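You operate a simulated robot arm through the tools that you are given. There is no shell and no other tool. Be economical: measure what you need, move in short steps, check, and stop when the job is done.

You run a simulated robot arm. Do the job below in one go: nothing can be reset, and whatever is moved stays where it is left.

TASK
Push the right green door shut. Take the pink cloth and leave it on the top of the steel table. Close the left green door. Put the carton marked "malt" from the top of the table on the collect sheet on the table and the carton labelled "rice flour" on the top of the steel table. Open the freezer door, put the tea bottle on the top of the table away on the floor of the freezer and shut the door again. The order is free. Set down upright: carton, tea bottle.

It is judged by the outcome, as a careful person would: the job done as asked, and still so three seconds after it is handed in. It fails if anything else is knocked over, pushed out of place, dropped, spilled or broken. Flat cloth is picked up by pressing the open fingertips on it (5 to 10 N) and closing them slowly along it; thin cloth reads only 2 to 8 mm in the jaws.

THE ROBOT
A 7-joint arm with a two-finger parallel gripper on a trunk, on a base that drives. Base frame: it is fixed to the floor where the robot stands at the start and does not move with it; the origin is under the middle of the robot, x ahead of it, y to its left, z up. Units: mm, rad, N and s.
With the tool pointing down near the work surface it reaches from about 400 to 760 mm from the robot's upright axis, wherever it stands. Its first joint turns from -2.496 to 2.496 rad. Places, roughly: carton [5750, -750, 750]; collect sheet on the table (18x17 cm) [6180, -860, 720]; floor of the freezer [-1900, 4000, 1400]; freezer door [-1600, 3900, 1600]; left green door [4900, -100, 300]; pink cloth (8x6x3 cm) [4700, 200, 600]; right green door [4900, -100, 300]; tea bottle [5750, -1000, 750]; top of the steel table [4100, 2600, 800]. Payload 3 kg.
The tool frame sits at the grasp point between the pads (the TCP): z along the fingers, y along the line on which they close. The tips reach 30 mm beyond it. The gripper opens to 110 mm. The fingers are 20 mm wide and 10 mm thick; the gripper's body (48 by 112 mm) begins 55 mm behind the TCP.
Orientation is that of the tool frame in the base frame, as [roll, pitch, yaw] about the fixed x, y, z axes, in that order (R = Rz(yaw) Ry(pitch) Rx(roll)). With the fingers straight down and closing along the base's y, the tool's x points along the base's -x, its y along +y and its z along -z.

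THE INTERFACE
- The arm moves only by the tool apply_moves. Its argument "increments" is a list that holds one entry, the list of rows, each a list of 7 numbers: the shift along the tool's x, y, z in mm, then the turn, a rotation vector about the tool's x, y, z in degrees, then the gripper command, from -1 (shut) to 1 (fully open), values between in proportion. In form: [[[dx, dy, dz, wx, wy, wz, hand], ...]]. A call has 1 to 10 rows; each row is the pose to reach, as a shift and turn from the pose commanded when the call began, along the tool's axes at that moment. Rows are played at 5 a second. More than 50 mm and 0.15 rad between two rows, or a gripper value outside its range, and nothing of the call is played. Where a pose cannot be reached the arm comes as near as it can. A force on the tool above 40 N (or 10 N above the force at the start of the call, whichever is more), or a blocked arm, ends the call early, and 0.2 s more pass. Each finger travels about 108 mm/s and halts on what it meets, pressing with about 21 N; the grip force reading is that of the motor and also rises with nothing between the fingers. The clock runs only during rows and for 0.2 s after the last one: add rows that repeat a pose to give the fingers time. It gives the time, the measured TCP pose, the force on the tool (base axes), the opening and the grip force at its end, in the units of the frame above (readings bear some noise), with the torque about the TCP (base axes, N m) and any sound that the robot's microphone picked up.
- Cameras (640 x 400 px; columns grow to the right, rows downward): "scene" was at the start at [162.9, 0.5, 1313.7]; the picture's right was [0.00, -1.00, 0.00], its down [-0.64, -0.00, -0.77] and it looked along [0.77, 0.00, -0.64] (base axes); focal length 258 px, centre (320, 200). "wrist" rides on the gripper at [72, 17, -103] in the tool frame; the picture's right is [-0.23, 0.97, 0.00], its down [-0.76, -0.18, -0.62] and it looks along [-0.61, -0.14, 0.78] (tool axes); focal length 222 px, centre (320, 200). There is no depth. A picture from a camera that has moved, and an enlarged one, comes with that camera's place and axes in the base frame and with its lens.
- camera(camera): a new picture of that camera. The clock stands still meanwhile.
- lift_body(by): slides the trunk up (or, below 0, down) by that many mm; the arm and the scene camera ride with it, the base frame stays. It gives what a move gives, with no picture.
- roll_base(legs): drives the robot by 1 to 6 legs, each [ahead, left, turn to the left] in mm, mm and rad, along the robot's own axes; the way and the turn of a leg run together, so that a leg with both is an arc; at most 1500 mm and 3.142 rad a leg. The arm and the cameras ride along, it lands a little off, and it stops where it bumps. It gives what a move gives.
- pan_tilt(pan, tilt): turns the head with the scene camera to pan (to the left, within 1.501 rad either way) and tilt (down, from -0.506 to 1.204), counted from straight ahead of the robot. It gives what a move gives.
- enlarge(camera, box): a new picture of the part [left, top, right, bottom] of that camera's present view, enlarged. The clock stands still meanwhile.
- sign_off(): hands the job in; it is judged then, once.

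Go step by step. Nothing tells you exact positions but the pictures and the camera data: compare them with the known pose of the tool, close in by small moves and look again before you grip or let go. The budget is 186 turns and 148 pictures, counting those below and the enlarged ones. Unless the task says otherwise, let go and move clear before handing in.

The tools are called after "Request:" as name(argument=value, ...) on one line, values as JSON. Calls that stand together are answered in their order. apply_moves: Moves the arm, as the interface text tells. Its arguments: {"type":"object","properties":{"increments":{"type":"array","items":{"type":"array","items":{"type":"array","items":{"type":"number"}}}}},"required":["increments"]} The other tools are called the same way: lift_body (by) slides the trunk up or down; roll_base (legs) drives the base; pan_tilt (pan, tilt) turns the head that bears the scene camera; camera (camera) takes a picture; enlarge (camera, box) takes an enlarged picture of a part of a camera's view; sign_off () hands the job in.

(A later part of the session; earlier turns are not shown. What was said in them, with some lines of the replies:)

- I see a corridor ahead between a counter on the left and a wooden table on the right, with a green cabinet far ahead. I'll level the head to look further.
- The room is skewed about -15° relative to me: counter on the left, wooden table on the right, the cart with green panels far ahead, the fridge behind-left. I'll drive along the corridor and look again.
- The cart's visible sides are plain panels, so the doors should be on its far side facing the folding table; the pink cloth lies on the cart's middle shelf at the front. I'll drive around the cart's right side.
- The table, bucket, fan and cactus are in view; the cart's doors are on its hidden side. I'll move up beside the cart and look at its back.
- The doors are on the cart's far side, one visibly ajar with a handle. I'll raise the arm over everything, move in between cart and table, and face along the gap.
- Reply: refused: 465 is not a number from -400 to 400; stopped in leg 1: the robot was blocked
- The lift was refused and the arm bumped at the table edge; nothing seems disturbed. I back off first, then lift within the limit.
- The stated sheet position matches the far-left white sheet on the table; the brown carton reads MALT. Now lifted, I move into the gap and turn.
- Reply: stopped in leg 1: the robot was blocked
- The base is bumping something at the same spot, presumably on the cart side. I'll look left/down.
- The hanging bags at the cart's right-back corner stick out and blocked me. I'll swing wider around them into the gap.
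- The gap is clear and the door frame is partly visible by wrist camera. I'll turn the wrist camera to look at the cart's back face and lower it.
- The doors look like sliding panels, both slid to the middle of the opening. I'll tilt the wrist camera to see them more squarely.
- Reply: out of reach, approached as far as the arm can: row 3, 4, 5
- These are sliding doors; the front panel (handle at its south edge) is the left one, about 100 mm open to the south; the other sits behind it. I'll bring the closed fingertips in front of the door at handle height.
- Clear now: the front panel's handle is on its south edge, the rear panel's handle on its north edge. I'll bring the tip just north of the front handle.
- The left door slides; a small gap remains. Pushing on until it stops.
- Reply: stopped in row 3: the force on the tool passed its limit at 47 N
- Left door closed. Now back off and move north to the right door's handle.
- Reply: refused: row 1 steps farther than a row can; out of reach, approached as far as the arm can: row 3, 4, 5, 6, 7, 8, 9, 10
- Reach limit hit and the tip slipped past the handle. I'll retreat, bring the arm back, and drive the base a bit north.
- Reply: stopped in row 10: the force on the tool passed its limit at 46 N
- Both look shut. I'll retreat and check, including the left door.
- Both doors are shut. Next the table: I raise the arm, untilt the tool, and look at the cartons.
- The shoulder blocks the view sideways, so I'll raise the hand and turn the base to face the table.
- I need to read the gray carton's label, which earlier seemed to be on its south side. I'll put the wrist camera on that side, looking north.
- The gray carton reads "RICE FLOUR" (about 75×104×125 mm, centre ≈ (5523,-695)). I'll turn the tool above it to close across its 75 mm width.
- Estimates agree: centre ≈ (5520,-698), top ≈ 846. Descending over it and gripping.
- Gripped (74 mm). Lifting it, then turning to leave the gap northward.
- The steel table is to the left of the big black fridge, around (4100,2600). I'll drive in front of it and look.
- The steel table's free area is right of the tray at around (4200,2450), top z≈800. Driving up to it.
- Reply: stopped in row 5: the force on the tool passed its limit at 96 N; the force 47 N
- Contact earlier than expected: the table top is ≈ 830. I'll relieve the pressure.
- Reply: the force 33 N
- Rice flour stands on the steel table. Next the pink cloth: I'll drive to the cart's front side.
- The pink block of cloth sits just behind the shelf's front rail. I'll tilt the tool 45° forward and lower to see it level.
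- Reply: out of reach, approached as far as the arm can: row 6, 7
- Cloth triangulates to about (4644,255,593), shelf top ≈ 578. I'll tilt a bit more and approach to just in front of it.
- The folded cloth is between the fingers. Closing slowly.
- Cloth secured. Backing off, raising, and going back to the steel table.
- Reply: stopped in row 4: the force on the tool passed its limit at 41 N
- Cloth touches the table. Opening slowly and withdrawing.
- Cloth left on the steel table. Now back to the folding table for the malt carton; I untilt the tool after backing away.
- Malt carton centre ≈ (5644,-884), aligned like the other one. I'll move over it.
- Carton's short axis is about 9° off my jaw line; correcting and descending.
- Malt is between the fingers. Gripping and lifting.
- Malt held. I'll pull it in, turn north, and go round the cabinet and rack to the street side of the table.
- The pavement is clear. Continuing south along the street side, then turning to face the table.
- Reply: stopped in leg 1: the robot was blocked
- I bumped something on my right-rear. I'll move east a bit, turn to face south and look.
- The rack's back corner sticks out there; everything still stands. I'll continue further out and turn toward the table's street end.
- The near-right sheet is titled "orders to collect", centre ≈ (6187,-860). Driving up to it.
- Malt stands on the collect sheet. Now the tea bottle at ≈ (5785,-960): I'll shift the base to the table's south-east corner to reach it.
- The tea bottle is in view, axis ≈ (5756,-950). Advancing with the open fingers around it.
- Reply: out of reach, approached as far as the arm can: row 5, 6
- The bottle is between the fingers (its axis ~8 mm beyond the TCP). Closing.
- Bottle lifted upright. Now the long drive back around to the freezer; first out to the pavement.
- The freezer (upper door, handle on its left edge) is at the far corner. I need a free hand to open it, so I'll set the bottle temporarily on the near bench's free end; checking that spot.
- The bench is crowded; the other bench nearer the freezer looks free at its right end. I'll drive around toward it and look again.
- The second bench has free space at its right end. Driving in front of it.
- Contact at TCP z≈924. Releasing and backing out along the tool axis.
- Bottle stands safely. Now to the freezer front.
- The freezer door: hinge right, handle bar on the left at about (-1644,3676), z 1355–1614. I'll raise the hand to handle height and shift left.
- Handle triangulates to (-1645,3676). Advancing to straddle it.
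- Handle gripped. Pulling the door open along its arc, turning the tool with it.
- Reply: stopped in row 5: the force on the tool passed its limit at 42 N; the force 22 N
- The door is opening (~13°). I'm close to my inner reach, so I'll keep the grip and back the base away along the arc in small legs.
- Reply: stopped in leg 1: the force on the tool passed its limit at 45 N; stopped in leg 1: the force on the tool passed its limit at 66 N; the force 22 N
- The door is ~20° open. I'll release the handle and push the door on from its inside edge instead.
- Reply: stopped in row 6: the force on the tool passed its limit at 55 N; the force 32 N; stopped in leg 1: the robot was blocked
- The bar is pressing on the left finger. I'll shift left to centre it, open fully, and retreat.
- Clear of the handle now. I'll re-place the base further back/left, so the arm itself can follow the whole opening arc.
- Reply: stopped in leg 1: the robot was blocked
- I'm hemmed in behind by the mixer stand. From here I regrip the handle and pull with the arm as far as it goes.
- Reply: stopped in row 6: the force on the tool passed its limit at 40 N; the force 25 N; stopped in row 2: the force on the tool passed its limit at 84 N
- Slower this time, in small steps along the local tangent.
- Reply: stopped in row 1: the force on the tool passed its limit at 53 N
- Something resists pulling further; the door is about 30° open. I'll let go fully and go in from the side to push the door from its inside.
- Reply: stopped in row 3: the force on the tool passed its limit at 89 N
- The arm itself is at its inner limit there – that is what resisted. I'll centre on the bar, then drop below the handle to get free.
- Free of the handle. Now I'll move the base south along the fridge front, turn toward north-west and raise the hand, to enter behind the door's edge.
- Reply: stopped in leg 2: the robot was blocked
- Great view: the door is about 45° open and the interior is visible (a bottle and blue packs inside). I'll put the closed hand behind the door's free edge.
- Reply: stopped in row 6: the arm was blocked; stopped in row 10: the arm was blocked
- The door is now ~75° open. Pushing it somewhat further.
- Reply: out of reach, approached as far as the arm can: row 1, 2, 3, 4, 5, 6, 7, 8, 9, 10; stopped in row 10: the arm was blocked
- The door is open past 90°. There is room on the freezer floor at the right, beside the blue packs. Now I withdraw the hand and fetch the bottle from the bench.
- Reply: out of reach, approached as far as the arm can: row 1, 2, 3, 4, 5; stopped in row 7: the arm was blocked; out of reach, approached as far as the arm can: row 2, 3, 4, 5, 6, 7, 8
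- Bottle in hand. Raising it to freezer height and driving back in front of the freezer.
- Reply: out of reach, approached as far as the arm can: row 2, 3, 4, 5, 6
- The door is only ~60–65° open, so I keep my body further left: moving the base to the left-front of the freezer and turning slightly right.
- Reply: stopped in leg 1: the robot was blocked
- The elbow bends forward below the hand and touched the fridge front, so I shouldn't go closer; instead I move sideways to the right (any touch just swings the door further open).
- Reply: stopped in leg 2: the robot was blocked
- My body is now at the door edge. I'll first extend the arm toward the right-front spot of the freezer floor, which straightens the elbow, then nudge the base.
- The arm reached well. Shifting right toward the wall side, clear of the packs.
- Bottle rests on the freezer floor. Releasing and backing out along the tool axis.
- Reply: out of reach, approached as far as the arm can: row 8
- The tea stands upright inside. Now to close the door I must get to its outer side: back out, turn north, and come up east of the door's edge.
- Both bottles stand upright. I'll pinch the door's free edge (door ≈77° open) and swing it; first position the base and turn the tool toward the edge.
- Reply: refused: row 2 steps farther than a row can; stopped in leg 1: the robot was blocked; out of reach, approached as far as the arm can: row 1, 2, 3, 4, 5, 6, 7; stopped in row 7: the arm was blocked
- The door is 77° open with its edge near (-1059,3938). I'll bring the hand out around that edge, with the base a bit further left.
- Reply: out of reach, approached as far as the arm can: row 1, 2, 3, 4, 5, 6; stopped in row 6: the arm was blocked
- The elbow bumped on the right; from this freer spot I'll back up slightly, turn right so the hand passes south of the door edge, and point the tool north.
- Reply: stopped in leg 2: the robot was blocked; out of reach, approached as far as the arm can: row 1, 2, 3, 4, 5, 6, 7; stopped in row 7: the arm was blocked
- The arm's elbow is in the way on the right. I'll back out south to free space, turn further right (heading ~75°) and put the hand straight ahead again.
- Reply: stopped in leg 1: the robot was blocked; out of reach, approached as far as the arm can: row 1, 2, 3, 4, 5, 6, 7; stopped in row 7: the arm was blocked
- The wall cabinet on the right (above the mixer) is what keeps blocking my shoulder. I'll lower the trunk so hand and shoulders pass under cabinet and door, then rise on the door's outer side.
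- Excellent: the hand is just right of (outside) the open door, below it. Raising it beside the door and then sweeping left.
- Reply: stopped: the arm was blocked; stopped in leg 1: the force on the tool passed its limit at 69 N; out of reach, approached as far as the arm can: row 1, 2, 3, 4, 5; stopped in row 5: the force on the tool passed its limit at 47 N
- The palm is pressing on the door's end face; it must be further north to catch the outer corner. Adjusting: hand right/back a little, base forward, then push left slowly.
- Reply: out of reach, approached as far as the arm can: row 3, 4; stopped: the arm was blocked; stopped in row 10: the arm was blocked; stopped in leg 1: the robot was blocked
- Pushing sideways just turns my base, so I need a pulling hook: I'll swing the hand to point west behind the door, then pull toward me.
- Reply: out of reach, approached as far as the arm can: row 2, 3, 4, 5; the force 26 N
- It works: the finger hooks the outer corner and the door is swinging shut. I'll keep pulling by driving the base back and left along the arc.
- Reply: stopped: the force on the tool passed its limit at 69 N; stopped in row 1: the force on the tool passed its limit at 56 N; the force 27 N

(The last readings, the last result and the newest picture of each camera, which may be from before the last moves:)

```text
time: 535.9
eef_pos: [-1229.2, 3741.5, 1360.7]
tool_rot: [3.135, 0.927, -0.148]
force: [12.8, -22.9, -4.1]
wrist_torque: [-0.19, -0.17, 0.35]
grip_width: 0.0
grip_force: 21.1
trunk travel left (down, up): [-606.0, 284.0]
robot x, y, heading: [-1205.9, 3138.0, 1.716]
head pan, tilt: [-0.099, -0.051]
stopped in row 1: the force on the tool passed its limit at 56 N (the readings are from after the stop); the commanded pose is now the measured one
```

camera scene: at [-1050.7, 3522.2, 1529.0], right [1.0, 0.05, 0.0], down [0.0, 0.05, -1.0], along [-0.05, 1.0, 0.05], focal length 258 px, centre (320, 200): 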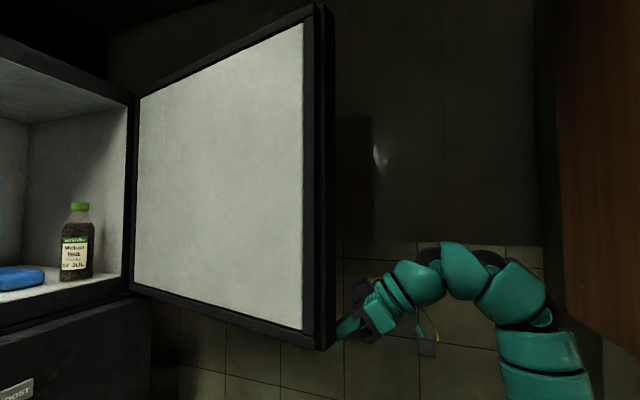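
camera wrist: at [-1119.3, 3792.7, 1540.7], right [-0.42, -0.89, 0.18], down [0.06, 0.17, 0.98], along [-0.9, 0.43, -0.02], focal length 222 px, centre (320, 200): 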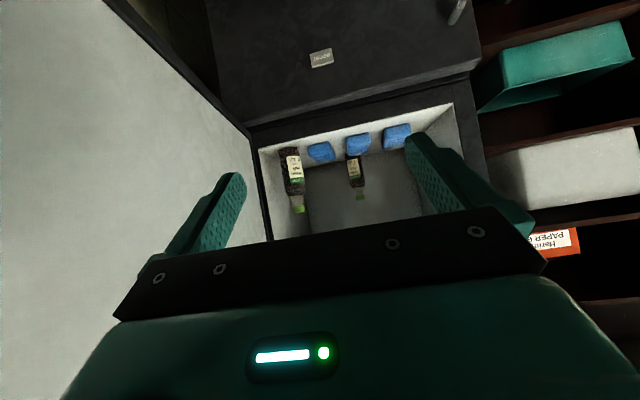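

Request:
lift_body(by=-25)

Request:
roll_base(legs=[[-50, 144, 0], [-11, 130, 0]])

Request:
pan_tilt(pan=0.25, tilt=0.1)

Request:
camera(camera="scene")

```text
time: 536.6
eef_pos: [-1231.5, 3748.4, 1334.9]
tool_rot: [3.127, 0.929, -0.159]
force: [0.2, 0.6, 0.5]
wrist_torque: [0.01, -0.02, -0.02]
grip_width: 0.3
grip_force: 21.1
trunk travel left (down, up): [-581.0, 309.0]
robot x, y, heading: [-1204.5, 3144.7, 1.718]
head pan, tilt: [-0.099, -0.051]
```

```text
time: 538.9
eef_pos: [-1495.8, 3646.7, 1334.1]
tool_rot: [3.127, 0.93, -0.157]
force: [0.6, -0.2, 0.0]
wrist_torque: [0.0, -0.03, 0.01]
grip_width: 0.0
grip_force: 20.8
trunk travel left (down, up): [-581.0, 309.0]
robot x, y, heading: [-1468.1, 3036.2, 1.728]
head pan, tilt: [-0.099, -0.051]
```

```text
time: 539.8
eef_pos: [-1494.7, 3645.6, 1334.2]
tool_rot: [3.126, 0.93, -0.157]
force: [0.1, -0.2, -0.3]
wrist_torque: [-0.04, 0.0, -0.01]
grip_width: 0.1
grip_force: 20.7
trunk travel left (down, up): [-581.0, 309.0]
robot x, y, heading: [-1466.7, 3038.1, 1.721]
head pan, tilt: [0.25, 0.099]
```

```text
1 pictures are left
camera scene: at [-1517.5, 3205.4, 1524.6], right [0.92, 0.39, 0.0], down [0.04, -0.09, -1.0], along [-0.39, 0.92, -0.1], focal length 258 px, centre (320, 200)
```

scene: 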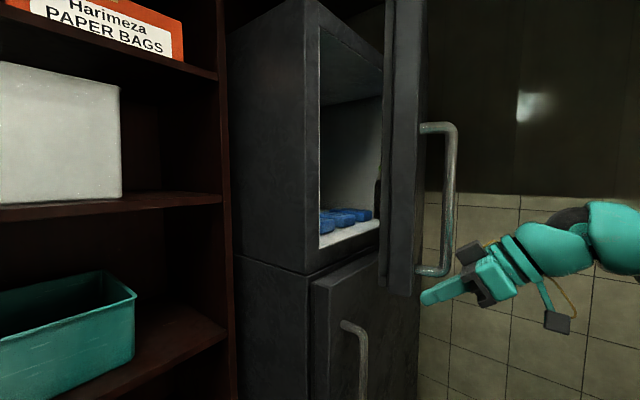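

The door is down to ~25° open. I'll back off, raise to handle height, and push the door face with the opened fingertips straddling the handle.

Request:
apply_moves(increments=[[[20, 0, -27, 0, 0, 0, -1], [40, 0, -53, 0, 0, 0, 0.1], [57, 0, -76, 0, 0, 0, 0.1]]])

Request:
lift_body(by=115)

Request:
apply_moves(increments=[[[-3, -30, 4, 0, 0, 0, 0.1], [-6, -59, 8, 0, 0, 0, 0.1], [-24, -53, 33, 0, 0, 0, 0.1], [-42, -47, 57, 0, 0, 0, 0.1], [-60, -41, 82, 0, 0, 0, 0.1], [-79, -35, 106, 0, 0, 0, 0.1], [-97, -29, 131, 0, 0, 0, 0.1], [-115, -23, 155, 0, 0, 0, 0.1], [-134, -18, 180, 0, 0, 0, 0.1], [-152, -12, 205, 0, 0, 0, 0.1]]])

```text
time: 540.5
eef_pos: [-1401.4, 3634.7, 1334.5]
tool_rot: [3.124, 0.932, -0.157]
force: [0.1, 0.2, -0.8]
wrist_torque: [0.01, 0.01, 0.0]
grip_width: 60.8
grip_force: 0.0
trunk travel left (down, up): [-581.0, 309.0]
robot x, y, heading: [-1468.4, 3039.4, 1.72]
head pan, tilt: [0.25, 0.099]
```

```text
time: 542.0
eef_pos: [-1401.7, 3633.2, 1448.2]
tool_rot: [3.125, 0.931, -0.161]
force: [-0.2, 0.0, 0.4]
wrist_torque: [0.0, 0.02, 0.0]
grip_width: 60.6
grip_force: 0.0
trunk travel left (down, up): [-696.0, 194.0]
robot x, y, heading: [-1467.7, 3042.5, 1.724]
head pan, tilt: [0.25, 0.099]
```

```text
time: 544.2
eef_pos: [-1631.0, 3685.2, 1447.5]
tool_rot: [3.126, 0.926, -0.16]
force: [17.8, -13.9, -3.1]
wrist_torque: [0.97, 1.31, -0.01]
grip_width: 60.6
grip_force: 0.1
trunk travel left (down, up): [-696.0, 194.0]
robot x, y, heading: [-1469.0, 3039.6, 1.713]
head pan, tilt: [0.25, 0.099]
stopped in row 10: the force on the tool passed its limit at 62 N (the readings are from after the stop); the commanded pose is now the measured one
```

The tips stopped at the same place where the closed door had been, so it's shut. Backing off and taking the last picture to verify.

Request:
apply_moves(increments=[[[4, 0, -5, 0, 0, 0, 0.1], [25, 0, -33, 0, 0, 0, 0.1], [50, 0, -66, 0, 0, 0, 0.1], [75, 0, -100, 0, 0, 0, 0.1]]])

Request:
roll_base(legs=[[-250, -80, 0]])

Request:
pan_tilt(pan=0.25, tilt=0.15)

Request:
camera(camera="scene")

```text
time: 545.2
eef_pos: [-1508.3, 3667.0, 1448.9]
tool_rot: [3.126, 0.927, -0.162]
force: [0.6, 0.1, 0.2]
wrist_torque: [0.0, 0.03, -0.02]
grip_width: 60.6
grip_force: 0.1
trunk travel left (down, up): [-696.0, 194.0]
robot x, y, heading: [-1471.6, 3044.2, 1.722]
head pan, tilt: [0.25, 0.099]
```

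```text
time: 547.0
eef_pos: [-1392.8, 3432.8, 1448.6]
tool_rot: [3.127, 0.927, -0.158]
force: [0.4, 1.0, 0.7]
wrist_torque: [-0.02, -0.01, 0.02]
grip_width: 60.6
grip_force: 0.0
trunk travel left (down, up): [-696.0, 194.0]
robot x, y, heading: [-1352.3, 2808.4, 1.723]
head pan, tilt: [0.25, 0.099]
```

```text
time: 547.7
eef_pos: [-1393.7, 3434.1, 1448.2]
tool_rot: [3.127, 0.924, -0.161]
force: [-0.5, 0.5, -0.4]
wrist_torque: [-0.03, -0.01, -0.02]
grip_width: 60.5
grip_force: 0.1
trunk travel left (down, up): [-696.0, 194.0]
robot x, y, heading: [-1350.8, 2806.0, 1.722]
head pan, tilt: [0.25, 0.15]
```

```text
0 pictures are left
camera scene: at [-1401.4, 2973.6, 1634.8], right [0.92, 0.39, 0.0], down [0.06, -0.14, -0.99], along [-0.38, 0.91, -0.15], focal length 258 px, centre (320, 200)
```

scene: 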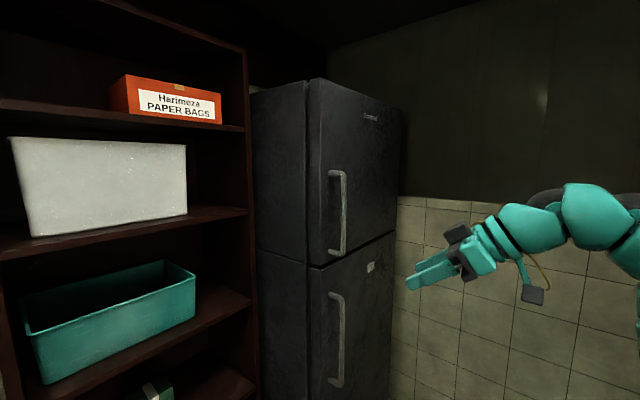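

The freezer door is flush with the lower door, the hand is clear, and every item is in its place. Handing in.

Request:
sign_off()

```text
The job is handed in.
```

I finished every part of the job and handed it in:

- **Green doors:** both are slid shut.
- **Steel table:** the pink cloth and the rice flour carton are on top, with the carton upright.
- **Collect sheet:** the malt carton stands upright on the "orders to collect" sheet.
- **Freezer:** the tea bottle stands upright on the floor, and the door is shut again.

The base or arm bumped a few things along the way: the hanging bags beside the cart, the tray rack on the street side, and the mixer stand and wall cabinet near the freezer. I saw nothing fallen or moved in the pictures I took. I did not check the mixer stand or wall cabinet closely, and I had no pictures left at the end to recheck the street side.
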